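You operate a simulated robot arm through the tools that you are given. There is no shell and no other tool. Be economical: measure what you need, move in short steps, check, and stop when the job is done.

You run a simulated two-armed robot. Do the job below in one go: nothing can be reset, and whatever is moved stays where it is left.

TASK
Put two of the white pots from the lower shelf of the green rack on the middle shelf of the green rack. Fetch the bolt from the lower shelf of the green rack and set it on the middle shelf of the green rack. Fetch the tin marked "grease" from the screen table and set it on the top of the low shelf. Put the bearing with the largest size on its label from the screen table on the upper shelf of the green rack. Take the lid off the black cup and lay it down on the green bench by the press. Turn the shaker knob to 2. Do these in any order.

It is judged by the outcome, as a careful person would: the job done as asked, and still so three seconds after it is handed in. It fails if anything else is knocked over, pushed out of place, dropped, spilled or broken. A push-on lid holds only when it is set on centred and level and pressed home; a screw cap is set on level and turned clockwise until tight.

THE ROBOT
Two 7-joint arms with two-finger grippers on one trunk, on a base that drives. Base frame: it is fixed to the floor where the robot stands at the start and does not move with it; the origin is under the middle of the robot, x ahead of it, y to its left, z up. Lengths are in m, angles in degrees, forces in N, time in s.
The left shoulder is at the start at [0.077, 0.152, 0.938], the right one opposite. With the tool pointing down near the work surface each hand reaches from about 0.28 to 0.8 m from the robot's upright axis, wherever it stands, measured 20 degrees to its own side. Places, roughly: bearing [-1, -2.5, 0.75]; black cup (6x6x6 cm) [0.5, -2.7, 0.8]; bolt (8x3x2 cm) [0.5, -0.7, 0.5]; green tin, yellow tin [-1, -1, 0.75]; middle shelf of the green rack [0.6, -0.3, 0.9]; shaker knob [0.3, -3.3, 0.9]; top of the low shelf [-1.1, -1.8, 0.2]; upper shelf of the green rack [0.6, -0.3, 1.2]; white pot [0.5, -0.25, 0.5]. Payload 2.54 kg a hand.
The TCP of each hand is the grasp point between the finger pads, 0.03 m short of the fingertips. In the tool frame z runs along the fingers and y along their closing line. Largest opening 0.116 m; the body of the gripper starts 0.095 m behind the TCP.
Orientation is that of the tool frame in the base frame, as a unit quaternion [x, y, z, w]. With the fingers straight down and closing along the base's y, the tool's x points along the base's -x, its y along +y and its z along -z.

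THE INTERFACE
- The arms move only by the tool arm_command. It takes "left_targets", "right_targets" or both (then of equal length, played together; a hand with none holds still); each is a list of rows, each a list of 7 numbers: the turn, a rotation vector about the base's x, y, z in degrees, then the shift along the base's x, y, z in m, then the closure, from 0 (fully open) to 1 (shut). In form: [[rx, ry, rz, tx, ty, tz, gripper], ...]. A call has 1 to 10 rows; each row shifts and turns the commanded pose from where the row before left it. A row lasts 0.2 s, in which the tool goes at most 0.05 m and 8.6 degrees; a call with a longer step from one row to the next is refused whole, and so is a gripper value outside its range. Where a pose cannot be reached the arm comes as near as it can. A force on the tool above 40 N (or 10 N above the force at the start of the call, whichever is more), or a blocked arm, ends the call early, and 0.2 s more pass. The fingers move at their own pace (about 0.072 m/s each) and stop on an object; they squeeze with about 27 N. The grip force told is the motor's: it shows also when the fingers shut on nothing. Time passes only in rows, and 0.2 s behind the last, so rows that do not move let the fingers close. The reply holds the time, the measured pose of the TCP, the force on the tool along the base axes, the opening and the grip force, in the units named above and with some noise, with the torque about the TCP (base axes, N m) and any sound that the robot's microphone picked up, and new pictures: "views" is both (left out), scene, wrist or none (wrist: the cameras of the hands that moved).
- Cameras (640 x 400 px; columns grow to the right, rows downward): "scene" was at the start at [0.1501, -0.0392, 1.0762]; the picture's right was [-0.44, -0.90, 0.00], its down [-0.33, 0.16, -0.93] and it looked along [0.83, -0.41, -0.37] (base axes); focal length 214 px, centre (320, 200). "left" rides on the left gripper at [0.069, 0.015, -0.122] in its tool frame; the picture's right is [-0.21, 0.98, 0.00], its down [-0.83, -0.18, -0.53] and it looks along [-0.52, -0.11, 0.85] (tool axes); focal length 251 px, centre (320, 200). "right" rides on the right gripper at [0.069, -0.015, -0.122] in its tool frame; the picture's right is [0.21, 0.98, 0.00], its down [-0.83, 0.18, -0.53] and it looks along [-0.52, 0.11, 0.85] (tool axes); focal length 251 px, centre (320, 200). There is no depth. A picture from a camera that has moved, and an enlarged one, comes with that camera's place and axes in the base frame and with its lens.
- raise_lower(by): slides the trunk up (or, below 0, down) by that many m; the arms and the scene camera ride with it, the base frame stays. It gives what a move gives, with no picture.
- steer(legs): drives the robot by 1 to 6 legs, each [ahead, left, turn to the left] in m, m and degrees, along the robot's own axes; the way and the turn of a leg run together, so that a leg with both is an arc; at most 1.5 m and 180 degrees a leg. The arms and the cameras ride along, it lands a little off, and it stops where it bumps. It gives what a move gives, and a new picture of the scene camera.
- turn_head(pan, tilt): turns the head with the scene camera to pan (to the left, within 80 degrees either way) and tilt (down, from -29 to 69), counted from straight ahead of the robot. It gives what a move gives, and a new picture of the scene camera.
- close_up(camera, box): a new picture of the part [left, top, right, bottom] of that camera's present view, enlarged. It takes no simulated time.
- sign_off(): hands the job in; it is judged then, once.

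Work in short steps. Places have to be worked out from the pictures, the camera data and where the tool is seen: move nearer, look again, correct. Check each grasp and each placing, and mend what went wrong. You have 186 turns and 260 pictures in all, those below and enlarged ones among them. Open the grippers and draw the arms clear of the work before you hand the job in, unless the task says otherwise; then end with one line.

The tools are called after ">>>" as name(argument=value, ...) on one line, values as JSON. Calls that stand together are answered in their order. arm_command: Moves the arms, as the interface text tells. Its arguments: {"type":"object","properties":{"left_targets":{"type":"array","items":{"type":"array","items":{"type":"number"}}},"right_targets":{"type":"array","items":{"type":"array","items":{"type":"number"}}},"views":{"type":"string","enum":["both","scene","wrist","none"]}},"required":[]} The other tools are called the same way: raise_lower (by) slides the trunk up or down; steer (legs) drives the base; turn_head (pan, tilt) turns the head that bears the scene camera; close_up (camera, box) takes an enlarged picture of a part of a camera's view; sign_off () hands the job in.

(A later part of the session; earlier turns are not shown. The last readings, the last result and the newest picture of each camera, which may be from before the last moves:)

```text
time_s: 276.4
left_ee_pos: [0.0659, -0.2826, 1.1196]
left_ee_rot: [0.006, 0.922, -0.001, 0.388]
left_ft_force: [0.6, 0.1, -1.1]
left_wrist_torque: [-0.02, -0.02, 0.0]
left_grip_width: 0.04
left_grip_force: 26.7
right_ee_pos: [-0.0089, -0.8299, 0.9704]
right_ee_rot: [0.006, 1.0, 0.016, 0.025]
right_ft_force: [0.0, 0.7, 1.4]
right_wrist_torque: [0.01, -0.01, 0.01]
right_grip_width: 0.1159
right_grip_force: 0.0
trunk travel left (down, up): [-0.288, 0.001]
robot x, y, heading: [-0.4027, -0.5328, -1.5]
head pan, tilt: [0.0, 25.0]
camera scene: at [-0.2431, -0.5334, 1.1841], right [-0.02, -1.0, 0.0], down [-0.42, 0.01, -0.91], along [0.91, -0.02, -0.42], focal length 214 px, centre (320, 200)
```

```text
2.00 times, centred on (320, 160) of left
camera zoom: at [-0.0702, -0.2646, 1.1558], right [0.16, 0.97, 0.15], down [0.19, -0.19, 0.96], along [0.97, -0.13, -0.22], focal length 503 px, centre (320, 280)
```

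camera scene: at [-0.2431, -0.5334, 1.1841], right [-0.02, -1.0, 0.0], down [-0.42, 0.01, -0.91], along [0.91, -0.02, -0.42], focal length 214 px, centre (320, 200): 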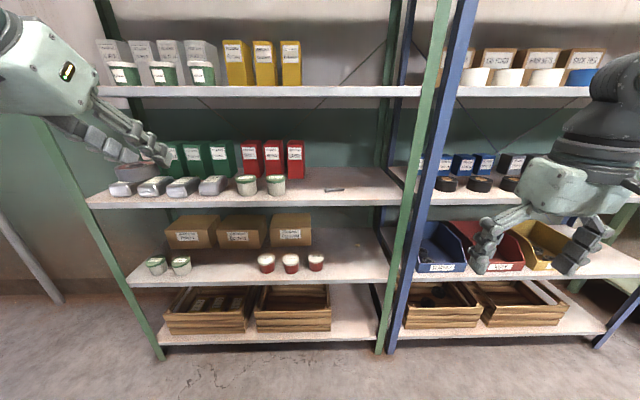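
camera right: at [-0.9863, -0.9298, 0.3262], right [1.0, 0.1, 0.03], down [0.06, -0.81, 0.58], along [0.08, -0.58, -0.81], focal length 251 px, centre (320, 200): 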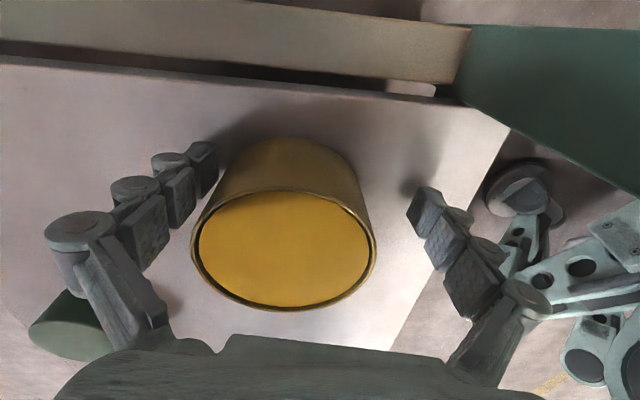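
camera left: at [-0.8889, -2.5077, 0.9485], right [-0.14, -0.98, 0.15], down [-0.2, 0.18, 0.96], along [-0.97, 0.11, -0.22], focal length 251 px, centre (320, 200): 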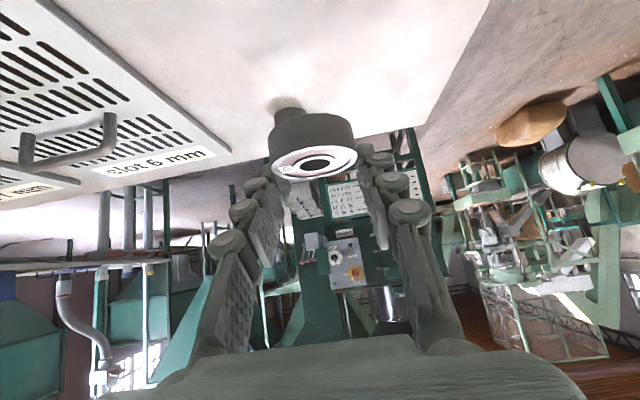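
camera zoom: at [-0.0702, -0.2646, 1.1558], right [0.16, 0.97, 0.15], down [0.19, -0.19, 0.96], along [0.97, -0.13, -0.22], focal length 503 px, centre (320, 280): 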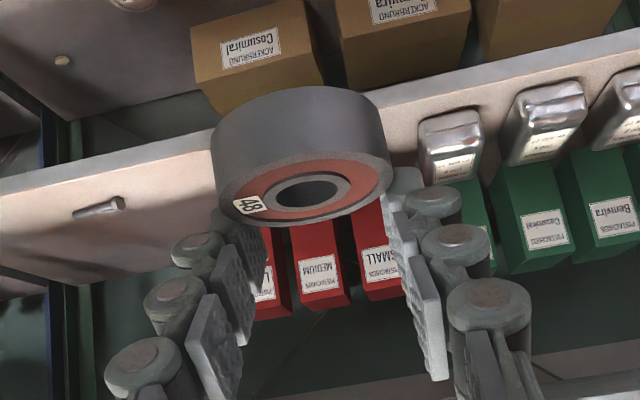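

The bearing has crept toward the fingertips, so I should set it down soon and gently. I raise the hand to z≈1.29 and drive directly to the free front-right part of the upper shelf.

>>> arm_command(left_targets=[[0, 0, 0, 0, 0, 0.03, 0.9], [0, 0, 0, 0, 0, 0.045, 0.9], [0, 0, 0, 0, 0, 0.045, 0.9], [0, 0, 0, 0, 0, 0.045, 0.9], [0, 0, 0, 0, 0, 0.02, 0.9]], views="wrist")

```text
time_s: 277.6
left_ee_pos: [0.0654, -0.2813, 1.3046]
left_ee_rot: [0.007, 0.922, -0.001, 0.388]
left_ft_force: [0.1, -0.7, -0.8]
left_wrist_torque: [-0.01, -0.01, -0.02]
left_grip_width: 0.0402
left_grip_force: 26.9
right_ee_pos: [-0.0089, -0.83, 0.9703]
right_ee_rot: [0.006, 1.0, 0.017, 0.025]
right_ft_force: [-0.5, 0.9, 0.4]
right_wrist_torque: [0.01, -0.03, 0.01]
right_grip_width: 0.1162
right_grip_force: 0.1
trunk travel left (down, up): [-0.288, 0.001]
robot x, y, heading: [-0.4047, -0.5339, -1.4]
head pan, tilt: [0.0, 25.0]
camera left: at [-0.0698, -0.265, 1.3411], right [0.16, 0.97, 0.16], down [0.19, -0.19, 0.96], along [0.97, -0.13, -0.22], focal length 251 px, centre (320, 200)
```

left: 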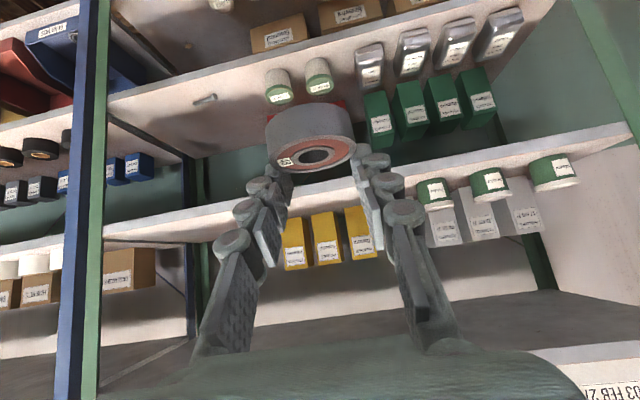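

Grip is steady at 0.040. I first draw the right hand back 0.12 (it would come near the blue rack), then strafe right 0.30 and drive ahead in gentle legs.

>>> arm_command(right_targets=[[0, 0, 0, -0.03, 0, 0.0, 0], [0, 0, 0, -0.03, 0.0, 0.0, 0], [0, 0, 0, -0.03, 0.0, 0.0, 0], [0, 0, 0, -0.03, 0.0, 0.0, 0]], views="none")

>>> steer(legs=[[0, -0.29, 1.4], [0.37, 0, 0]])

>>> close_up(camera="left", box=[0, 0, 640, 400])

```text
time_s: 278.6
left_ee_pos: [0.0646, -0.2836, 1.3058]
left_ee_rot: [0.007, 0.921, -0.002, 0.388]
left_ft_force: [0.0, 0.0, -0.6]
left_wrist_torque: [0.0, 0.0, 0.01]
left_grip_width: 0.04
left_grip_force: 26.7
right_ee_pos: [-0.1306, -0.8309, 0.9721]
right_ee_rot: [0.006, 1.0, 0.016, 0.025]
right_ft_force: [0.2, -0.6, -0.5]
right_wrist_torque: [-0.01, -0.03, 0.01]
right_grip_width: 0.116
right_grip_force: 0.1
trunk travel left (down, up): [-0.288, 0.001]
robot x, y, heading: [-0.4008, -0.5326, -1.1]
head pan, tilt: [0.0, 25.0]
```

```text
time_s: 283.9
left_ee_pos: [0.431, -0.5675, 1.3053]
left_ee_rot: [0.0, 0.922, 0.0, 0.388]
left_ft_force: [0.5, -0.1, -1.2]
left_wrist_torque: [-0.02, 0.01, -0.02]
left_grip_width: 0.0391
left_grip_force: 26.6
right_ee_pos: [0.2436, -1.1182, 0.9702]
right_ee_rot: [-0.002, 1.0, 0.017, 0.025]
right_ft_force: [0.5, -1.1, 0.0]
right_wrist_torque: [-0.02, -0.01, 0.0]
right_grip_width: 0.1161
right_grip_force: 0.0
trunk travel left (down, up): [-0.288, 0.001]
robot x, y, heading: [-0.0379, -0.823, -0.3]
head pan, tilt: [0.0, 25.0]
camera scene: at [0.1248, -0.823, 1.184], right [-0.01, -1.0, 0.0], down [-0.42, 0.0, -0.91], along [0.91, -0.01, -0.42], focal length 214 px, centre (320, 200)
```

scene: 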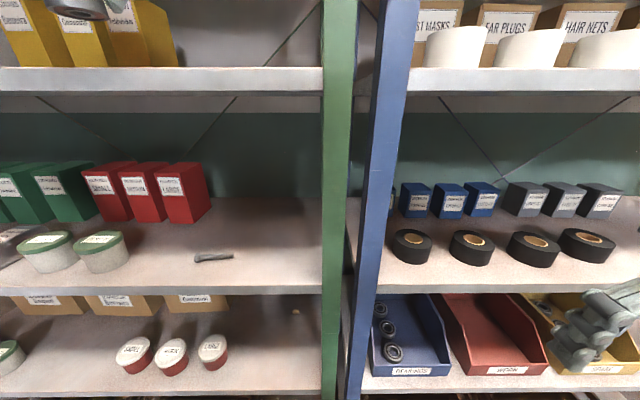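

```text
1.00 times, centred on (320, 200) of left (not enlarged: the box is as wide or as high as the picture)
camera zoom: at [0.2937, -0.5518, 1.3406], right [0.15, 0.98, 0.15], down [0.2, -0.18, 0.96], along [0.97, -0.11, -0.22], focal length 251 px, centre (320, 200)
```

zoom: 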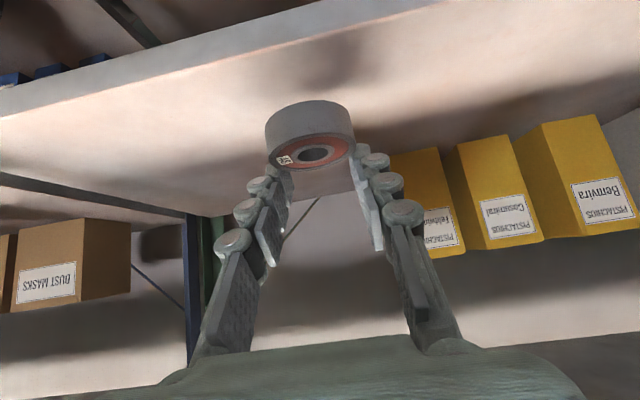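

The bearing is over the shelf with clear space. I lower in small steps until contact.

>>> arm_command(left_targets=[[0, 0, 0, 0, 0, -0.015, 0.9], [0, 0, 0, 0, 0, -0.012, 0.9], [0, 0, 0, 0, 0, -0.005, 0.9], [0, 0, 0, 0, 0, -0.004, 0.9], [0, 0, 0, 0, 0, -0.003, 0.9], [0, 0, 0, 0, 0, 0, 0.9]], views="wrist")

```text
time_s: 285.3
left_ee_pos: [0.4292, -0.5664, 1.2665]
left_ee_rot: [-0.001, 0.922, 0.001, 0.388]
left_ft_force: [-0.3, -0.6, -1.9]
left_wrist_torque: [0.01, 0.02, 0.05]
left_grip_width: 0.0389
left_grip_force: 26.8
right_ee_pos: [0.2437, -1.1191, 0.9705]
right_ee_rot: [-0.002, 1.0, 0.017, 0.024]
right_ft_force: [1.2, -0.1, -0.1]
right_wrist_torque: [0.0, -0.01, -0.02]
right_grip_width: 0.116
right_grip_force: 0.1
trunk travel left (down, up): [-0.288, 0.001]
robot x, y, heading: [-0.0351, -0.8229, -0.4]
head pan, tilt: [0.0, 25.0]
camera left: at [0.2929, -0.5512, 1.3019], right [0.15, 0.98, 0.15], down [0.2, -0.18, 0.96], along [0.97, -0.11, -0.22], focal length 251 px, centre (320, 200)
```

left: 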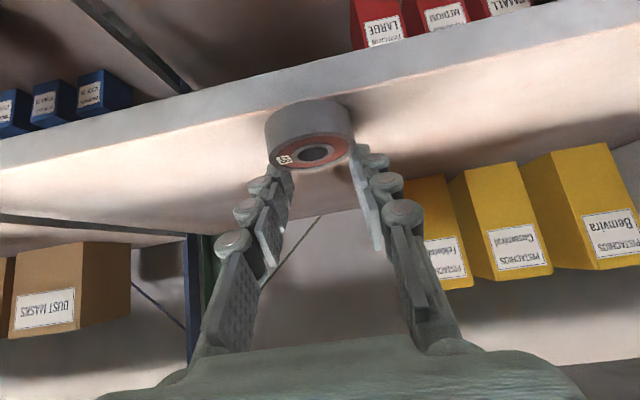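

The bearing would sit near the front edge (x≈0.43), so I move 4 cm deeper before lowering on.

>>> arm_command(left_targets=[[0, 0, 0, 0.02, 0, 0, 0.9], [0, 0, 0, 0.02, 0, 0, 0.9], [0, 0, 0, 0, 0, -0.004, 0.9], [0, 0, 0, 0, 0, -0.003, 0.9], [0, 0, 0, 0, 0, -0.003, 0.9], [0, 0, 0, 0, 0, 0, 0.9]], views="wrist")

```text
time_s: 286.7
left_ee_pos: [0.4689, -0.5667, 1.2564]
left_ee_rot: [-0.002, 0.922, 0.002, 0.388]
left_ft_force: [0.8, 0.1, 1.4]
left_wrist_torque: [0.08, -0.02, 0.01]
left_grip_width: 0.0384
left_grip_force: 27.4
right_ee_pos: [0.2435, -1.1176, 0.9714]
right_ee_rot: [-0.002, 1.0, 0.017, 0.024]
right_ft_force: [-0.1, 0.4, -0.9]
right_wrist_torque: [-0.01, 0.03, -0.05]
right_grip_width: 0.1158
right_grip_force: 0.1
trunk travel left (down, up): [-0.288, 0.001]
robot x, y, heading: [-0.0368, -0.8228, -0.6]
head pan, tilt: [0.0, 25.0]
camera left: at [0.3328, -0.5524, 1.2918], right [0.15, 0.98, 0.15], down [0.19, -0.18, 0.96], along [0.97, -0.11, -0.22], focal length 251 px, centre (320, 200)
```

left: 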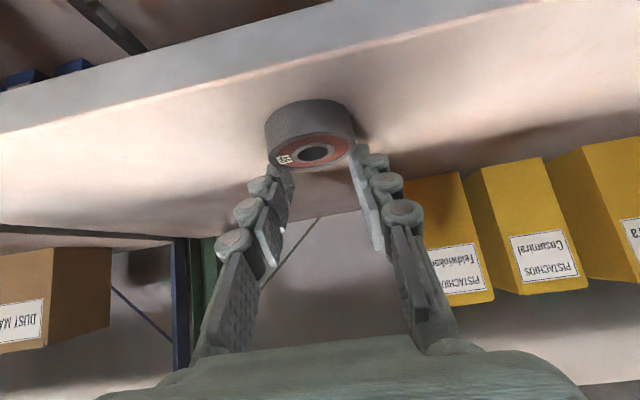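

Just touching (force changed to +1.4 N). A couple of millimetres more, then open.

>>> arm_command(left_targets=[[0, 0, 0, 0, 0, -0.002, 0.9], [0, 0, 0, 0, 0, -0.001, 0.9], [0, 0, 0, 0, 0, 0, 0.9]], views="none")

```text
time_s: 287.5
left_ee_pos: [0.4681, -0.5692, 1.2551]
left_ee_rot: [0.0, 0.92, 0.001, 0.391]
left_ft_force: [8.2, 2.7, 25.5]
left_wrist_torque: [0.67, -0.02, -0.16]
left_grip_width: 0.0385
left_grip_force: 27.3
right_ee_pos: [0.242, -1.1205, 0.9712]
right_ee_rot: [-0.002, 1.0, 0.017, 0.026]
right_ft_force: [0.0, -0.5, -0.7]
right_wrist_torque: [-0.02, -0.02, -0.02]
right_grip_width: 0.1161
right_grip_force: 0.0
trunk travel left (down, up): [-0.288, 0.001]
robot x, y, heading: [-0.0363, -0.8231, -0.5]
head pan, tilt: [0.0, 25.0]
```

Firm contact. I ease up, open moderately, and withdraw upward and back.

>>> arm_command(left_targets=[[0, 0, 0, 0, 0, 0.002, 0.9], [0, 0, 0, 0, 0, 0, 0.55], [0, 0, 0, 0, 0, 0.001, 0.4], [0, 0, 0, 0, 0, 0, 0.35], [0, 0, 0, -0.005, 0, 0.02, 0.35], [0, 0, 0, -0.02, 0, 0.03, 0.35], [0, 0, 0, -0.03, 0, 0.02, 0.35], [0, 0, 0, 0, 0, 0, 0.35]], views="wrist")

```text
time_s: 289.3
left_ee_pos: [0.4142, -0.5686, 1.3279]
left_ee_rot: [-0.001, 0.922, 0.002, 0.387]
left_ft_force: [0.3, -0.2, 0.3]
left_wrist_torque: [-0.01, 0.01, 0.03]
left_grip_width: 0.0753
left_grip_force: 0.0
right_ee_pos: [0.2442, -1.1187, 0.9699]
right_ee_rot: [-0.003, 1.0, 0.016, 0.025]
right_ft_force: [0.7, -0.2, 0.0]
right_wrist_torque: [0.04, 0.01, -0.04]
right_grip_width: 0.1158
right_grip_force: 0.0
trunk travel left (down, up): [-0.288, 0.001]
robot x, y, heading: [-0.0326, -0.821, -0.3]
head pan, tilt: [0.0, 25.0]
camera left: at [0.2785, -0.5527, 1.3625], right [0.15, 0.98, 0.15], down [0.2, -0.18, 0.96], along [0.97, -0.11, -0.22], focal length 251 px, centre (320, 200)
```

left: 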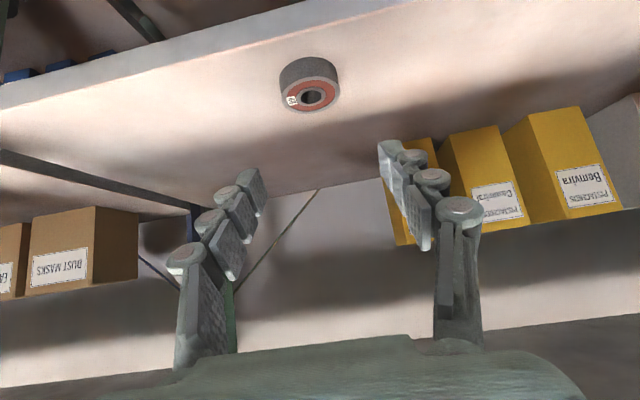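

The bearing lies flat on the upper shelf. I back away, fold the left hand to fingers-down, and strafe right along the aisle toward the bench.

>>> steer(legs=[[-0.37, 0, 0]])

>>> arm_command(left_targets=[[0, 5, 0, -0.01, 0, -0.02, 0.1], [0, 5, 0, -0.01, 0, -0.02, 0.1], [0, 5, 0, -0.01, 0, -0.02, 0.1], [0, 5, 0, -0.015, 0, -0.02, 0.1], [0, 5, 0, -0.015, 0, -0.02, 0.1], [0, 5, 0, -0.015, 0, -0.02, 0.1], [0, 5, 0, -0.015, 0, -0.02, 0.1], [0, 5, 0, -0.015, 0, -0.02, 0.1], [0, 5, 0, -0.015, 0, -0.02, 0.1]], views="none")

>>> steer(legs=[[0, -1.3, 0], [0, -0.55, 0]])

```text
time_s: 291.7
left_ee_pos: [0.0504, -0.564, 1.3262]
left_ee_rot: [-0.003, 0.922, 0.002, 0.388]
left_ft_force: [-0.5, 0.6, -0.4]
left_wrist_torque: [-0.01, -0.06, -0.01]
left_grip_width: 0.0754
left_grip_force: 0.0
right_ee_pos: [-0.1161, -1.1163, 0.97]
right_ee_rot: [-0.005, 1.0, 0.016, 0.024]
right_ft_force: [-0.5, 0.0, 0.0]
right_wrist_torque: [-0.02, -0.04, 0.0]
right_grip_width: 0.1163
right_grip_force: 0.1
trunk travel left (down, up): [-0.288, 0.001]
robot x, y, heading: [-0.3945, -0.8169, -0.3]
head pan, tilt: [0.0, 25.0]
camera scene: at [-0.2368, -0.8203, 1.1842], right [0.0, -1.0, 0.0], down [-0.42, 0.0, -0.91], along [0.91, 0.0, -0.42], focal length 214 px, centre (320, 200)
```

scene: 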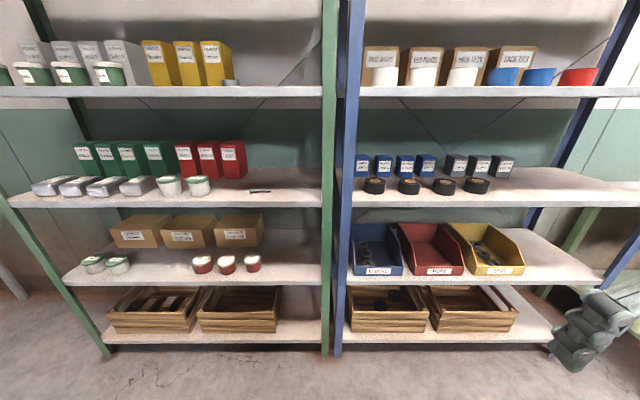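

```text
time_s: 293.7
left_ee_pos: [-0.0682, -0.565, 1.1471]
left_ee_rot: [-0.001, 1.0, 0.002, 0.006]
left_ft_force: [0.5, 0.2, -0.8]
left_wrist_torque: [-0.01, 0.03, 0.02]
left_grip_width: 0.104
left_grip_force: 0.2
right_ee_pos: [-0.1154, -1.1156, 0.97]
right_ee_rot: [-0.005, 1.0, 0.016, 0.024]
right_ft_force: [-0.3, 0.3, 0.0]
right_wrist_torque: [0.02, -0.02, -0.03]
right_grip_width: 0.1159
right_grip_force: 0.1
trunk travel left (down, up): [-0.288, 0.001]
robot x, y, heading: [-0.3968, -0.8188, 0.3]
head pan, tilt: [0.0, 25.0]
```

```text
time_s: 312.1
left_ee_pos: [-0.05, -2.4437, 1.1466]
left_ee_rot: [-0.019, 1.0, 0.004, 0.006]
left_ft_force: [0.4, -0.4, 0.0]
left_wrist_torque: [0.01, 0.0, 0.01]
left_grip_width: 0.1043
left_grip_force: 0.0
right_ee_pos: [-0.0792, -2.9959, 0.9709]
right_ee_rot: [-0.022, 0.999, 0.017, 0.024]
right_ft_force: [0.4, 0.2, 0.5]
right_wrist_torque: [0.0, -0.02, -0.01]
right_grip_width: 0.1162
right_grip_force: 0.1
trunk travel left (down, up): [-0.288, 0.001]
robot x, y, heading: [-0.3686, -2.7085, 1.9]
head pan, tilt: [0.0, 25.0]
camera scene: at [-0.2093, -2.7051, 1.1841], right [0.03, -1.0, 0.0], down [-0.42, -0.01, -0.91], along [0.91, 0.03, -0.42], focal length 214 px, centre (320, 200)
```

scene: 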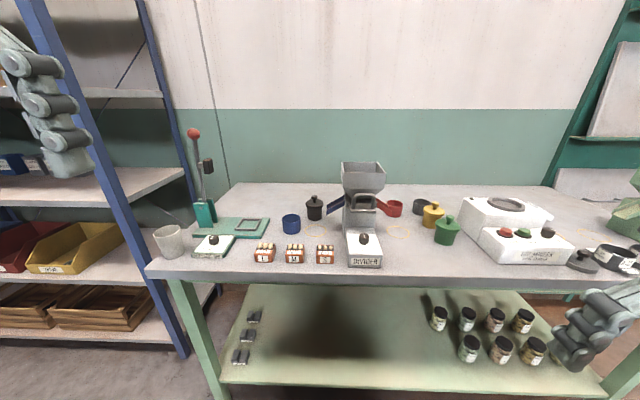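

The bench is in view: press at left, black lidded cup at (314,207), shaker box at right. I enlarge both parts.

>>> close_up(camera="scene", box=[150, 120, 390, 270])

>>> close_up(camera="scene", box=[420, 170, 640, 300])

```text
2.67 times, centred on (270, 195) of scene
camera zoom: at [-0.2093, -2.7051, 1.1841], right [0.03, -1.0, 0.0], down [-0.42, -0.01, -0.91], along [0.91, 0.03, -0.42], focal length 572 px, centre (453, 213)
```

zoom: 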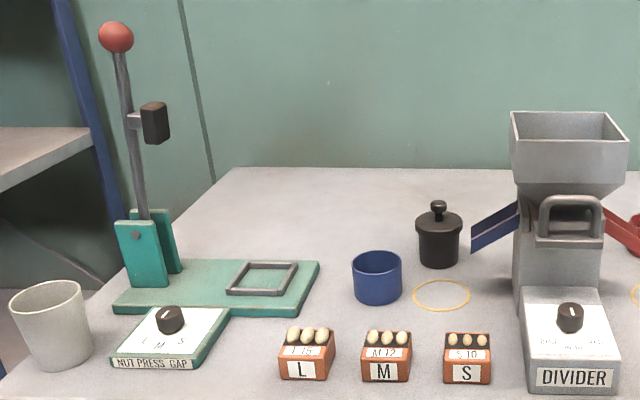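

```text
2.91 times, centred on (530, 235) of scene
camera zoom: at [-0.2093, -2.7051, 1.1841], right [0.03, -1.0, 0.0], down [-0.42, -0.01, -0.91], along [0.91, 0.03, -0.42], focal length 624 px, centre (-291, 98)
```

zoom: 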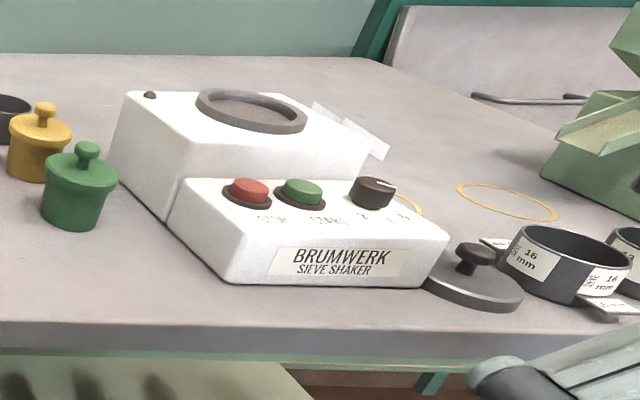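

Everything is clear: the black cup (knobbed lid) at about (0.53,-2.66), shaker knob at about (0.32,-3.33). I move to (-0.17,-2.95) where the left hand reaches the cup and the right the knob.

>>> steer(legs=[[0, -0.245, -1.9], [0.2, 0, 0]])

>>> arm_command(left_targets=[[0, 0, 1, 0.04, 0, -0.02, 0.4], [0, 0, 1, 0.045, 0, -0.02, 0.4], [0, 0, 0, 0.045, 0, -0.02, 0.4], [0, 0, 0, 0.045, 0, -0.02, 0.4], [0, 0, 0, 0.04, 0, -0.02, 0.4], [0, 0, 0, 0.03, 0, -0.02, 0.4]], views="wrist")

```text
time_s: 316.3
left_ee_pos: [0.1606, -2.6999, 1.1484]
left_ee_rot: [-0.001, 1.0, 0.004, 0.006]
left_ft_force: [-0.5, 0.0, 1.0]
left_wrist_torque: [0.01, 0.04, 0.0]
left_grip_width: 0.1043
left_grip_force: 0.2
right_ee_pos: [0.1114, -3.2517, 0.971]
right_ee_rot: [-0.005, 1.0, 0.016, 0.024]
right_ft_force: [0.2, 0.0, 0.3]
right_wrist_torque: [0.02, 0.05, 0.0]
right_grip_width: 0.1159
right_grip_force: 0.0
trunk travel left (down, up): [-0.288, 0.001]
robot x, y, heading: [-0.1669, -2.957, -0.5]
head pan, tilt: [0.0, 25.0]
camera scene: at [-0.0078, -2.9561, 1.184], right [0.0, -1.0, 0.0], down [-0.42, 0.0, -0.91], along [0.91, 0.0, -0.42], focal length 214 px, centre (320, 200)
```

scene: 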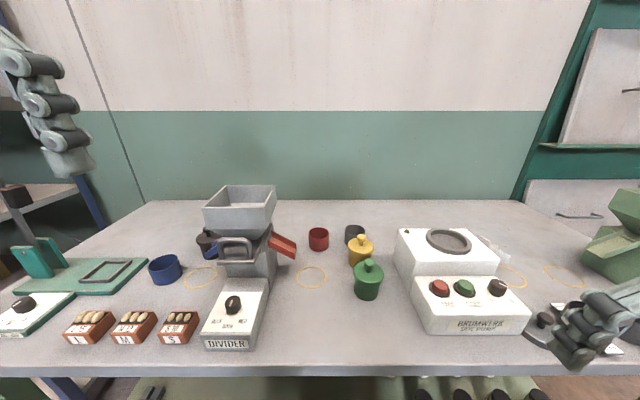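

```text
time_s: 317.7
left_ee_pos: [0.405, -2.6994, 1.0261]
left_ee_rot: [-0.021, 1.0, 0.004, 0.006]
left_ft_force: [0.2, 0.7, -0.3]
left_wrist_torque: [0.03, 0.01, 0.0]
left_grip_width: 0.0688
left_grip_force: 0.0
right_ee_pos: [0.1127, -3.252, 0.9712]
right_ee_rot: [-0.005, 1.0, 0.017, 0.024]
right_ft_force: [0.7, 0.9, 0.5]
right_wrist_torque: [-0.03, 0.03, 0.0]
right_grip_width: 0.1162
right_grip_force: 0.1
trunk travel left (down, up): [-0.288, 0.001]
robot x, y, heading: [-0.1695, -2.9555, -0.0]
head pan, tilt: [0.0, 25.0]
camera left: at [0.3333, -2.6874, 1.1469], right [0.18, 0.98, 0.01], down [0.83, -0.15, 0.54], along [0.54, -0.09, -0.84], focal length 251 px, centre (320, 200)
```

left: 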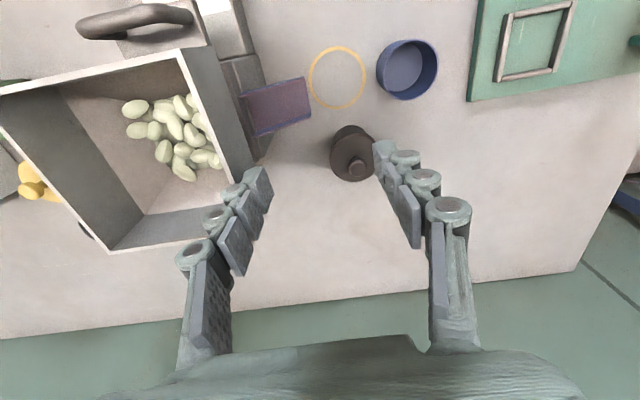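

The cup's knob is at about (0.475,-2.663), top z≈0.87; the divider hopper full of nuts is close on the right so I keep ≥2 cm off it. I shift +x 0.07, +y 0.037 at this height and look.

>>> arm_command(left_targets=[[0, 0, -2, 0, 0.037, 0, 0.5], [0, 0, 0, 0.035, 0, 0, 0.5], [0, 0, 0, 0.035, 0, 0, 0.5], [0, 0, 0, 0, 0, -0.04, 0.5], [0, 0, 0, 0, 0, 0, 0.5]], views="wrist")

```text
time_s: 318.9
left_ee_pos: [0.4735, -2.6645, 0.9883]
left_ee_rot: [-0.002, 1.0, 0.003, 0.006]
left_ft_force: [-0.2, -1.5, 0.1]
left_wrist_torque: [0.01, 0.01, 0.0]
left_grip_width: 0.0582
left_grip_force: 0.1
right_ee_pos: [0.1127, -3.2517, 0.9704]
right_ee_rot: [-0.005, 1.0, 0.017, 0.024]
right_ft_force: [0.1, -0.7, 0.9]
right_wrist_torque: [-0.02, -0.01, -0.03]
right_grip_width: 0.1158
right_grip_force: 0.0
trunk travel left (down, up): [-0.288, 0.001]
robot x, y, heading: [-0.1711, -2.9572, -0.2]
head pan, tilt: [0.0, 25.0]
camera left: at [0.4021, -2.6495, 1.109], right [0.21, 0.98, 0.01], down [0.82, -0.18, 0.54], along [0.53, -0.11, -0.84], focal length 251 px, centre (320, 200)
```

left: 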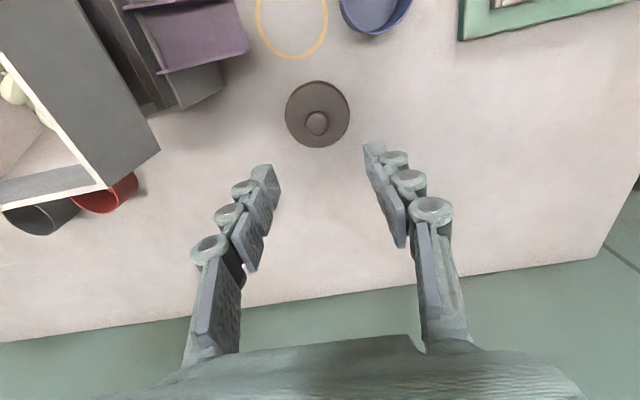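

Knob at (0.469,-2.666), nearly centred. I descend to TCP z≈0.90 and check.

>>> arm_command(left_targets=[[0, 0, 0, -0.004, -0.001, -0.03, 0.5], [0, 0, 0, 0, 0, -0.03, 0.5], [0, 0, 0, 0, 0, -0.02, 0.5], [0, 0, 0, 0, 0, -0.008, 0.5], [0, 0, 0, 0, 0, 0, 0.5]], views="wrist")

```text
time_s: 320.1
left_ee_pos: [0.4705, -2.6642, 0.8995]
left_ee_rot: [-0.002, 1.0, 0.003, 0.007]
left_ft_force: [-0.6, 0.4, 0.3]
left_wrist_torque: [-0.01, 0.01, 0.01]
left_grip_width: 0.058
left_grip_force: 0.0
right_ee_pos: [0.1121, -3.2511, 0.9696]
right_ee_rot: [-0.005, 1.0, 0.017, 0.023]
right_ft_force: [-0.2, 0.1, -0.5]
right_wrist_torque: [-0.01, 0.05, 0.0]
right_grip_width: 0.1159
right_grip_force: 0.1
trunk travel left (down, up): [-0.288, 0.001]
robot x, y, heading: [-0.1672, -2.9565, -0.2]
head pan, tilt: [0.0, 25.0]
camera left: at [0.3993, -2.6487, 1.0206], right [0.21, 0.98, 0.01], down [0.82, -0.18, 0.54], along [0.53, -0.11, -0.84], focal length 251 px, centre (320, 200)
```

left: 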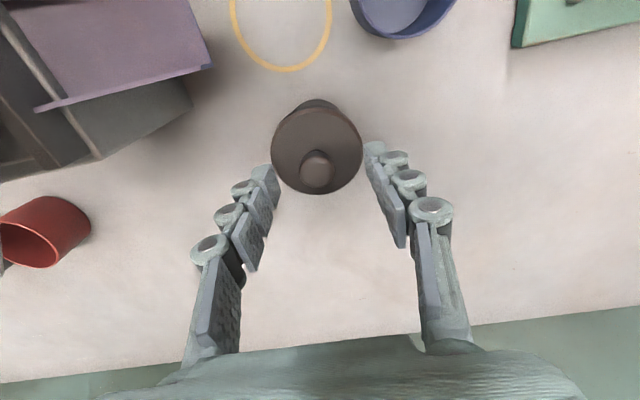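

Triangulation: lid top z≈0.85, knob centre ≈0.88 at x≈0.465. I lower 7 mm, shift -4 mm in x and close on the knob.

>>> arm_command(left_targets=[[0, 0, 0, -0.004, -0.001, -0.005, 0.5], [0, 0, 0, 0, 0, -0.002, 0.6], [0, 0, 0, 0, 0, 0, 0.75], [0, 0, 0, 0, 0, 0, 0.9], [0, 0, 0, 0, 0, 0, 1], [0, 0, 0, 0, 0, 0, 1]], views="wrist")

```text
time_s: 321.5
left_ee_pos: [0.4664, -2.6644, 0.8929]
left_ee_rot: [-0.001, 1.0, 0.004, 0.007]
left_ft_force: [0.4, -0.4, 0.8]
left_wrist_torque: [0.01, 0.02, -0.02]
left_grip_width: 0.019
left_grip_force: 26.7
right_ee_pos: [0.1132, -3.2522, 0.97]
right_ee_rot: [-0.005, 1.0, 0.017, 0.024]
right_ft_force: [0.0, -0.4, 0.1]
right_wrist_torque: [0.05, 0.01, 0.01]
right_grip_width: 0.1159
right_grip_force: 0.2
trunk travel left (down, up): [-0.288, 0.001]
robot x, y, heading: [-0.1679, -2.9553, -0.1]
head pan, tilt: [0.0, 25.0]
heard: snap
camera left: at [0.3956, -2.6498, 1.0141], right [0.21, 0.98, 0.01], down [0.82, -0.18, 0.54], along [0.53, -0.11, -0.84], focal length 251 px, centre (320, 200)
```

left: 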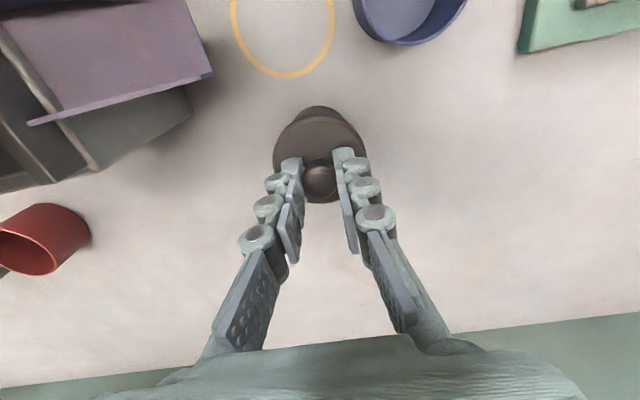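

Gripped the knob (0.019 m) and a snap was heard – the lid likely came loose. I lift slowly.

>>> arm_command(left_targets=[[0, 0, 0, 0, 0, 0.005, 1], [0, 0, 0, 0, 0, 0.01, 1], [0, 0, 0, 0, 0, 0.02, 1], [0, 0, 0, 0, 0, 0.03, 1], [0, 0, 0, 0, 0, 0.03, 1]], views="both")

```text
time_s: 322.7
left_ee_pos: [0.4682, -2.6658, 0.9891]
left_ee_rot: [-0.002, 1.0, 0.003, 0.006]
left_ft_force: [-0.1, -0.3, -0.5]
left_wrist_torque: [-0.02, 0.02, 0.01]
left_grip_width: 0.0189
left_grip_force: 27.1
right_ee_pos: [0.1116, -3.2515, 0.9705]
right_ee_rot: [-0.005, 1.0, 0.016, 0.024]
right_ft_force: [0.8, -1.2, 0.1]
right_wrist_torque: [-0.04, 0.0, 0.0]
right_grip_width: 0.1161
right_grip_force: 0.0
trunk travel left (down, up): [-0.288, 0.001]
robot x, y, heading: [-0.1655, -2.9571, -0.5]
head pan, tilt: [0.0, 25.0]
camera scene: at [-0.0086, -2.9563, 1.1841], right [0.0, -1.0, 0.0], down [-0.42, 0.0, -0.91], along [0.91, 0.0, -0.42], focal length 214 px, centre (320, 200)
camera left: at [0.3966, -2.6512, 1.1097], right [0.21, 0.98, 0.01], down [0.82, -0.18, 0.54], along [0.53, -0.11, -0.84], focal length 251 px, centre (320, 200)
```

scene: 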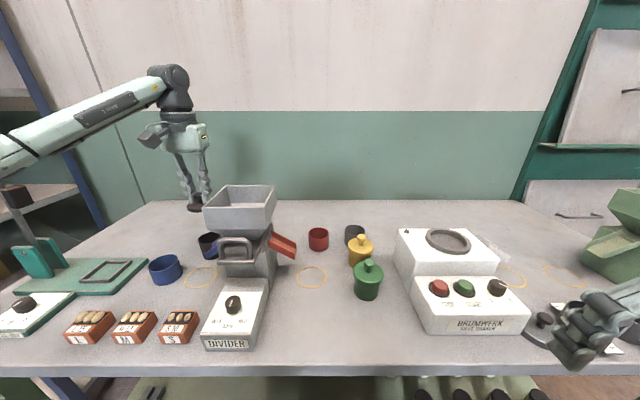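
left: 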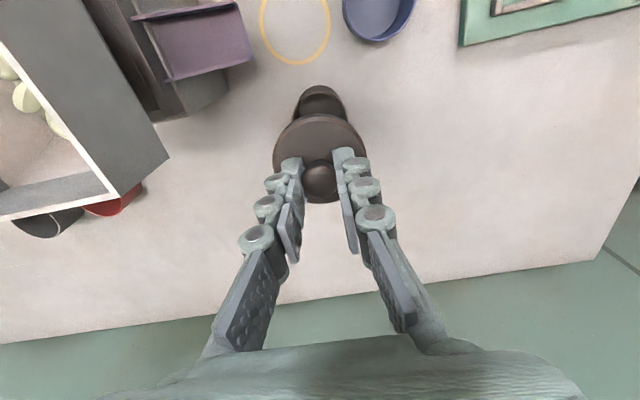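

The lid is off and the cup stays standing. I carry the lid to a free spot by the press at about (0.56,-2.50).

>>> arm_command(left_targets=[[0, 0, 0, 0.02, 0.04, 0, 1], [0, 0, 0, 0.02, 0.04, 0, 1], [0, 0, 0, 0.02, 0.04, 0, 1], [0, 0, 0, 0.03, 0.04, 0, 1], [0, 0, 0, 0, 0, 0, 1]], views="none")

>>> raise_lower(by=-0.09)

>>> close_up(camera="left", box=[0, 0, 640, 400])

```text
time_s: 323.9
left_ee_pos: [0.5191, -2.567, 0.988]
left_ee_rot: [-0.003, 1.0, 0.003, 0.006]
left_ft_force: [0.1, -0.1, 0.5]
left_wrist_torque: [-0.01, -0.02, 0.02]
left_grip_width: 0.0192
left_grip_force: 26.5
left hand out of reach, approached as far as the arm can: row 3, 4
right_ee_pos: [0.1118, -3.2519, 0.9706]
right_ee_rot: [-0.005, 1.0, 0.017, 0.024]
right_ft_force: [-0.3, -0.1, -0.4]
right_wrist_torque: [0.02, 0.03, 0.03]
right_grip_width: 0.1157
right_grip_force: 0.1
trunk travel left (down, up): [-0.288, 0.001]
robot x, y, heading: [-0.1678, -2.9595, 0.0]
head pan, tilt: [0.0, 25.0]
```

```text
time_s: 325.1
left_ee_pos: [0.5184, -2.5671, 0.8978]
left_ee_rot: [-0.003, 1.0, 0.002, 0.006]
left_ft_force: [0.3, 0.3, -0.4]
left_wrist_torque: [0.02, -0.02, 0.02]
left_grip_width: 0.019
left_grip_force: 26.6
right_ee_pos: [0.1106, -3.2517, 0.8793]
right_ee_rot: [-0.006, 1.0, 0.017, 0.024]
right_ft_force: [0.5, 1.0, -0.2]
right_wrist_torque: [0.02, -0.02, -0.02]
right_grip_width: 0.1163
right_grip_force: 0.0
trunk travel left (down, up): [-0.198, 0.091]
robot x, y, heading: [-0.1699, -2.9536, -0.3]
head pan, tilt: [0.0, 25.0]
```

```text
1.00 times, centred on (320, 200) of left (not enlarged: the box is as wide or as high as the picture)
camera zoom: at [0.4478, -2.5517, 1.0196], right [0.21, 0.98, 0.01], down [0.82, -0.18, 0.54], along [0.53, -0.11, -0.84], focal length 251 px, centre (320, 200)
```

zoom: 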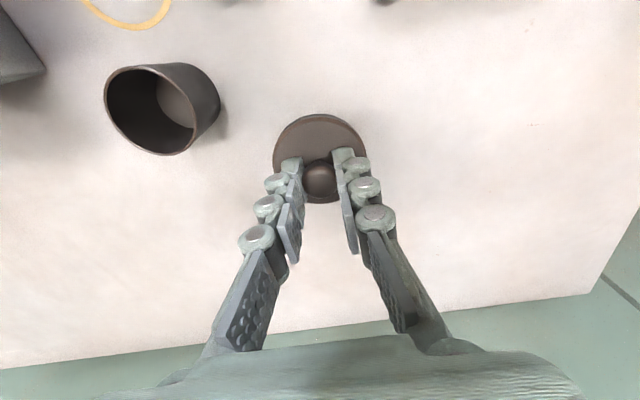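

Reach limit put it at (0.518,-2.567), 11 cm from the cup – free bench surface. I strafe left 0.03 and lower to contact.

>>> steer(legs=[[0, 0.03, 0]])

>>> arm_command(left_targets=[[0, 0, 0, 0, 0, -0.015, 1], [0, 0, 0, 0, 0, -0.01, 1], [0, 0, 0, 0, 0, -0.006, 1], [0, 0, 0, 0, 0, -0.004, 1], [0, 0, 0, 0, 0, 0, 1]], views="wrist")

```text
time_s: 326.1
left_ee_pos: [0.5179, -2.5378, 0.8981]
left_ee_rot: [-0.002, 1.0, 0.003, 0.006]
left_ft_force: [0.1, 0.2, -0.6]
left_wrist_torque: [0.0, 0.04, 0.0]
left_grip_width: 0.0191
left_grip_force: 27.3
right_ee_pos: [0.1121, -3.2217, 0.8805]
right_ee_rot: [-0.006, 1.0, 0.016, 0.024]
right_ft_force: [-0.3, -0.5, -0.7]
right_wrist_torque: [-0.02, 0.0, 0.03]
right_grip_width: 0.1158
right_grip_force: 0.0
trunk travel left (down, up): [-0.198, 0.091]
robot x, y, heading: [-0.1696, -2.9273, -0.2]
head pan, tilt: [0.0, 25.0]
camera scene: at [-0.0083, -2.9261, 1.0941], right [0.0, -1.0, 0.0], down [-0.42, 0.0, -0.91], along [0.91, 0.0, -0.42], focal length 214 px, centre (320, 200)
```

scene: 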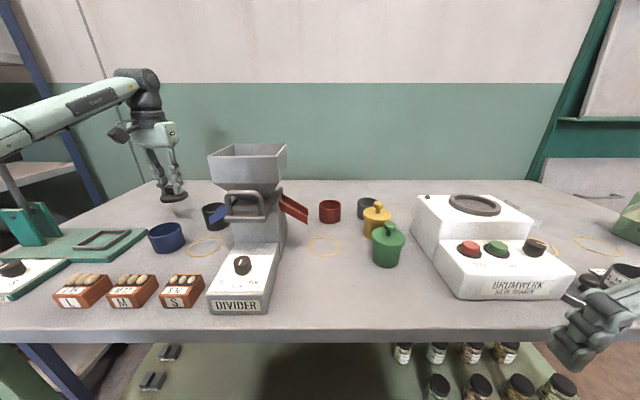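

```text
time_s: 327.3
left_ee_pos: [0.5186, -2.5364, 0.864]
left_ee_rot: [-0.003, 1.0, 0.004, 0.006]
left_ft_force: [-0.8, 0.0, -0.3]
left_wrist_torque: [-0.01, -0.01, 0.02]
left_grip_width: 0.0191
left_grip_force: 27.1
right_ee_pos: [0.1121, -3.2214, 0.8803]
right_ee_rot: [-0.005, 1.0, 0.016, 0.024]
right_ft_force: [-0.6, 0.0, -0.3]
right_wrist_torque: [0.0, 0.01, 0.01]
right_grip_width: 0.1158
right_grip_force: 0.1
trunk travel left (down, up): [-0.198, 0.091]
robot x, y, heading: [-0.1658, -2.9281, -0.3]
head pan, tilt: [0.0, 25.0]
camera left: at [0.4483, -2.5222, 0.9839], right [0.21, 0.98, 0.01], down [0.82, -0.18, 0.54], along [0.53, -0.11, -0.84], focal length 251 px, centre (320, 200)
```

left: 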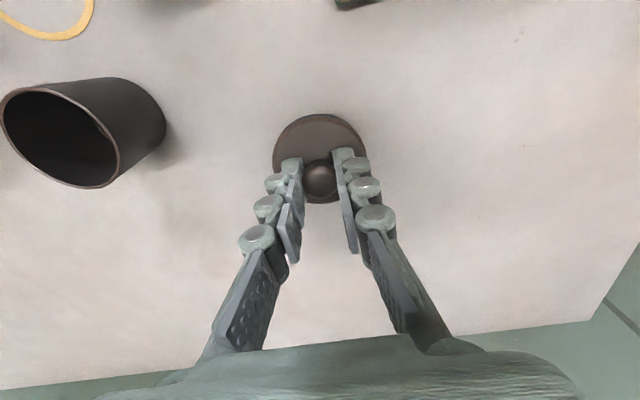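

No contact yet; I continue in 3 mm steps.

>>> arm_command(left_targets=[[0, 0, 0, 0, 0, -0.004, 1], [0, 0, 0, 0, 0, -0.003, 1], [0, 0, 0, 0, 0, -0.003, 1], [0, 0, 0, 0, 0, -0.003, 1], [0, 0, 0, 0, 0, 0, 1]], views="none")

```text
time_s: 328.5
left_ee_pos: [0.5192, -2.5366, 0.8504]
left_ee_rot: [-0.003, 1.0, 0.002, 0.006]
left_ft_force: [0.0, -0.6, 0.1]
left_wrist_torque: [-0.01, 0.0, 0.01]
left_grip_width: 0.0192
left_grip_force: 26.5
right_ee_pos: [0.1127, -3.222, 0.8814]
right_ee_rot: [-0.005, 1.0, 0.017, 0.025]
right_ft_force: [0.3, -0.2, 0.7]
right_wrist_torque: [-0.02, -0.03, 0.01]
right_grip_width: 0.116
right_grip_force: 0.1
trunk travel left (down, up): [-0.198, 0.091]
robot x, y, heading: [-0.1693, -2.9273, -0.3]
head pan, tilt: [0.0, 25.0]
```

>>> arm_command(left_targets=[[0, 0, 0, 0, 0, -0.003, 1], [0, 0, 0, 0, 0, -0.003, 1], [0, 0, 0, 0, 0, -0.003, 1], [0, 0, 0, 0, 0, 0, 1]], views="wrist")

```text
time_s: 329.5
left_ee_pos: [0.5186, -2.5367, 0.8409]
left_ee_rot: [-0.003, 1.0, 0.004, 0.007]
left_ft_force: [0.2, 1.5, 1.5]
left_wrist_torque: [0.15, -0.01, 0.0]
left_grip_width: 0.0188
left_grip_force: 26.8
right_ee_pos: [0.1122, -3.2213, 0.8804]
right_ee_rot: [-0.005, 1.0, 0.017, 0.024]
right_ft_force: [-0.1, -0.4, 0.4]
right_wrist_torque: [0.0, -0.03, 0.01]
right_grip_width: 0.1158
right_grip_force: 0.1
trunk travel left (down, up): [-0.198, 0.091]
robot x, y, heading: [-0.171, -2.9212, -0.0]
head pan, tilt: [0.0, 25.0]
camera left: at [0.4478, -2.5224, 0.9635], right [0.21, 0.98, 0.01], down [0.82, -0.18, 0.54], along [0.53, -0.11, -0.84], focal length 251 px, centre (320, 200)
```

left: 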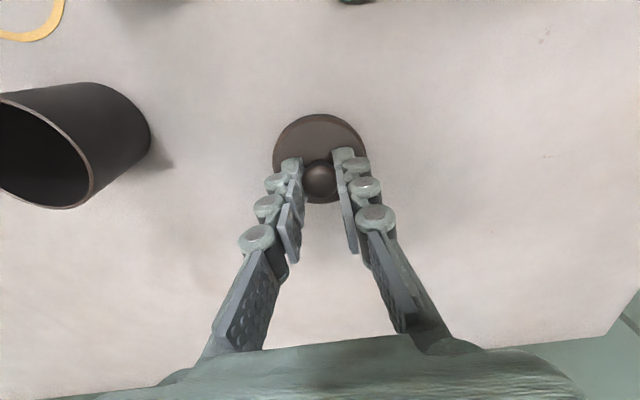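

Light contact. One more millimetre, then release and lift off.

>>> arm_command(left_targets=[[0, 0, 0, 0, 0, -0.0015, 1], [0, 0, 0, 0, 0, 0, 0.8], [0, 0, 0, 0, 0, 0.001, 0.6], [0, 0, 0, 0, 0, 0, 0.55], [0, 0, 0, 0, 0, 0.015, 0.55], [0, 0, 0, 0, 0, 0.03, 0.55], [0, 0, 0, 0, 0, 0.04, 0.55], [0, 0, 0, 0, 0, 0.04, 0.55]], views="wrist")

```text
time_s: 331.3
left_ee_pos: [0.5129, -2.5305, 0.9143]
left_ee_rot: [-0.004, 1.0, 0.002, 0.006]
left_ft_force: [-0.4, 0.0, 0.0]
left_wrist_torque: [0.0, 0.0, 0.02]
left_grip_width: 0.0522
left_grip_force: 0.0
left hand out of reach, approached as far as the arm can: row 7, 8
right_ee_pos: [0.1117, -3.2208, 0.8804]
right_ee_rot: [-0.005, 1.0, 0.016, 0.025]
right_ft_force: [-0.8, -0.4, 0.4]
right_wrist_torque: [0.0, -0.04, 0.01]
right_grip_width: 0.1158
right_grip_force: 0.0
trunk travel left (down, up): [-0.198, 0.091]
robot x, y, heading: [-0.1686, -2.9267, -0.3]
head pan, tilt: [0.0, 25.0]
camera left: at [0.4409, -2.5164, 1.0349], right [0.21, 0.98, 0.01], down [0.82, -0.18, 0.54], along [0.53, -0.1, -0.84], focal length 251 px, centre (320, 200)
```

left: 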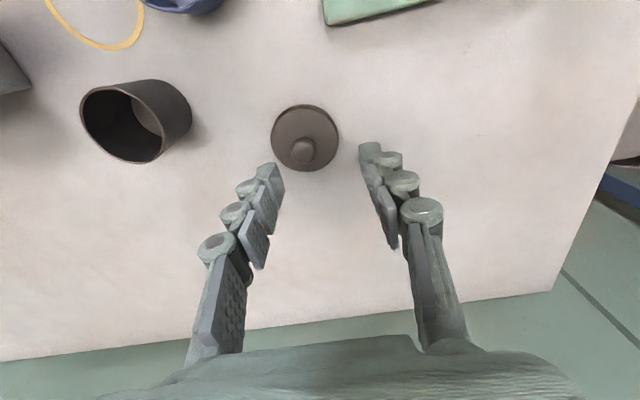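

The lid lies on the bench. I raise the trunk, withdraw the left hand, and move the right hand toward the shaker knob for a look.

>>> raise_lower(by=0.088)

>>> arm_command(left_targets=[[0, 0, 0, -0.03, -0.01, 0.01, 0.55], [0, 0, 0, -0.04, -0.01, 0.01, 0.55], [0, 0, 0, -0.045, 0, 0.01, 0.55], [0, 0, 0, -0.045, 0, 0.01, 0.55], [0, 0, 0, -0.045, 0, 0, 0.55]], right_targets=[[0, -3, 0, 0.04, -0.02, 0.02, 0.5], [2, 0, -1, 0.04, -0.02, 0.02, 0.5], [0, 0, 0, 0.04, -0.02, 0, 0.5], [0, 0, 0, 0.03, -0.02, 0, 0.5], [0, 0, 0, 0, 0, 0, 0.5]], views="both")

```text
time_s: 332.5
left_ee_pos: [0.5121, -2.5308, 1.0007]
left_ee_rot: [-0.004, 1.0, 0.003, 0.007]
left_ft_force: [-0.2, -0.2, -1.2]
left_wrist_torque: [-0.01, 0.0, -0.02]
left_grip_width: 0.0522
left_grip_force: 0.1
right_ee_pos: [0.1122, -3.2219, 0.9689]
right_ee_rot: [-0.005, 1.0, 0.016, 0.025]
right_ft_force: [-0.2, -0.1, -0.4]
right_wrist_torque: [0.02, 0.01, -0.01]
right_grip_width: 0.1159
right_grip_force: 0.1
trunk travel left (down, up): [-0.286, 0.003]
robot x, y, heading: [-0.1712, -2.9272, -0.0]
head pan, tilt: [0.0, 25.0]
```

```text
time_s: 333.7
left_ee_pos: [0.3057, -2.5515, 1.042]
left_ee_rot: [-0.004, 1.0, 0.003, 0.007]
left_ft_force: [-0.4, 0.2, 0.3]
left_wrist_torque: [-0.01, 0.01, 0.02]
left_grip_width: 0.0521
left_grip_force: 0.2
right_ee_pos: [0.2602, -3.3009, 1.0096]
right_ee_rot: [0.004, 0.998, 0.033, 0.052]
right_ft_force: [-0.5, 0.2, -0.2]
right_wrist_torque: [0.03, 0.04, 0.02]
right_grip_width: 0.0578
right_grip_force: 0.0
trunk travel left (down, up): [-0.286, 0.003]
robot x, y, heading: [-0.1673, -2.9281, -0.1]
head pan, tilt: [0.0, 25.0]
camera scene: at [-0.0091, -2.926, 1.1823], right [0.0, -1.0, 0.0], down [-0.42, 0.0, -0.91], along [0.91, 0.0, -0.42], focal length 214 px, centre (320, 200)
camera right: at [0.1788, -3.3222, 1.1238], right [-0.21, 0.98, 0.04], down [0.77, 0.14, 0.63], along [0.61, 0.16, -0.78], focal length 251 px, centre (320, 200)
camera left: at [0.2345, -2.5368, 1.1629], right [0.21, 0.98, 0.01], down [0.82, -0.18, 0.54], along [0.53, -0.11, -0.84], focal length 251 px, centre (320, 200)
```

scene: 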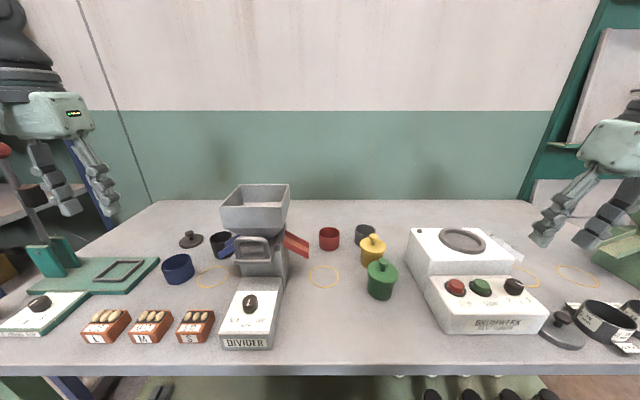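
right: 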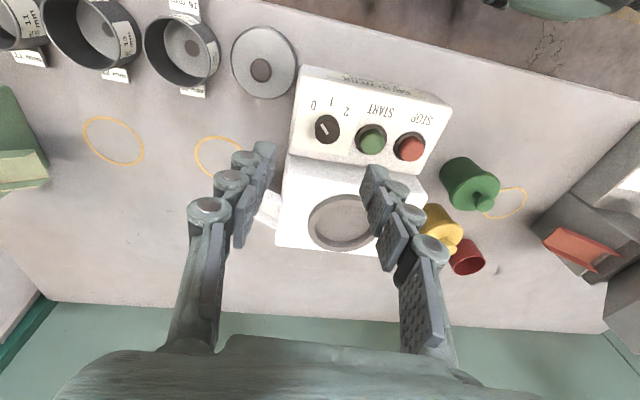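
left: 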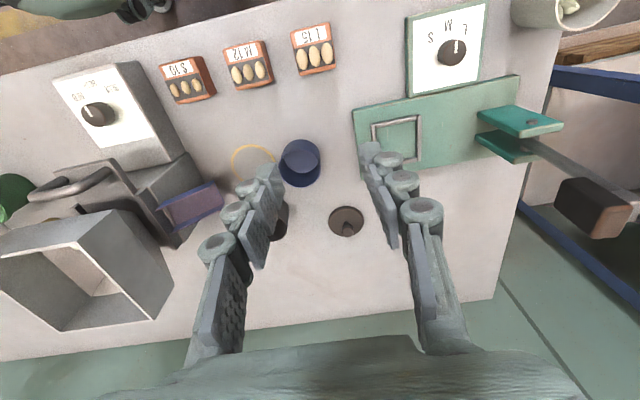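

The knob with marks 0, 1, 2 is visible. I enlarge it to see the pointer and mark directions.

>>> close_up(camera="right", box=[285, 70, 405, 165])

```text
4.21 times, centred on (345, 118) of right
camera zoom: at [0.1788, -3.3222, 1.1238], right [-0.21, 0.98, 0.04], down [0.77, 0.14, 0.63], along [0.61, 0.16, -0.78], focal length 1059 px, centre (215, 547)
```

zoom: 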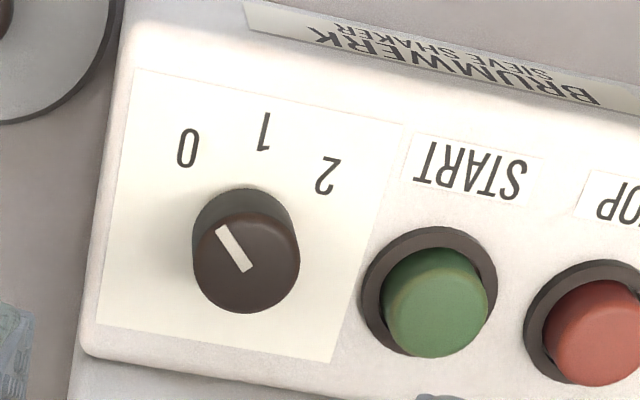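

The pointer stands at 0; mark 2 is 90° clockwise (seen from above). Knob top centre computes to (0.283,-3.283,0.874), Ø≈0.026. I level the right tool, yaw it +45° above the knob with fingers at ~0.04 opening, so I can turn it -90° afterwards.

>>> arm_command(right_targets=[[-3.8, 6, 0.5, 0.011, 0.009, 0, 0.65], [0, 0, 7.5, 0.012, 0.009, 0, 0.65], [0, 0, 7.5, 0, 0, 0, 0.65], [0, 0, 7.5, 0, 0, 0, 0.65], [0, 0, 7.5, 0, 0, 0, 0.65], [0, 0, 7.5, 0, 0, -0.02, 0.65], [0, 0, 7.5, 0, 0, -0.02, 0.65], [0, 0, 0, 0, 0, 0, 0.65]], views="wrist")

```text
time_s: 335.5
left_ee_pos: [0.3079, -2.5517, 1.0421]
left_ee_rot: [-0.005, 1.0, 0.002, 0.008]
left_ft_force: [-0.1, -0.3, 0.5]
left_wrist_torque: [-0.05, -0.02, -0.03]
left_grip_width: 0.0518
left_grip_force: 0.2
right_ee_pos: [0.2535, -3.2331, 0.979]
right_ee_rot: [-0.381, 0.924, 0.0, -0.002]
right_ft_force: [-0.2, -0.2, 0.3]
right_wrist_torque: [-0.01, 0.02, 0.01]
right_grip_width: 0.0407
right_grip_force: 0.1
right hand out of reach, approached as far as the arm can: row 6, 7
trunk travel left (down, up): [-0.286, 0.003]
robot x, y, heading: [-0.1678, -2.9234, -0.0]
head pan, tilt: [0.0, 25.0]
camera right: at [0.2137, -3.2907, 1.1028], right [-0.84, 0.54, 0.0], down [0.46, 0.71, 0.53], along [0.29, 0.45, -0.85], focal length 251 px, centre (320, 200)
```

right: 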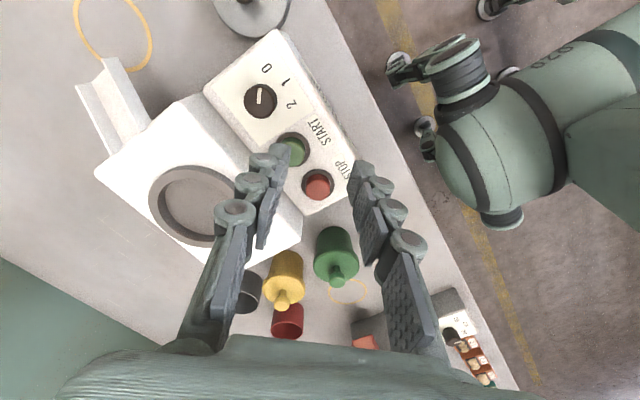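

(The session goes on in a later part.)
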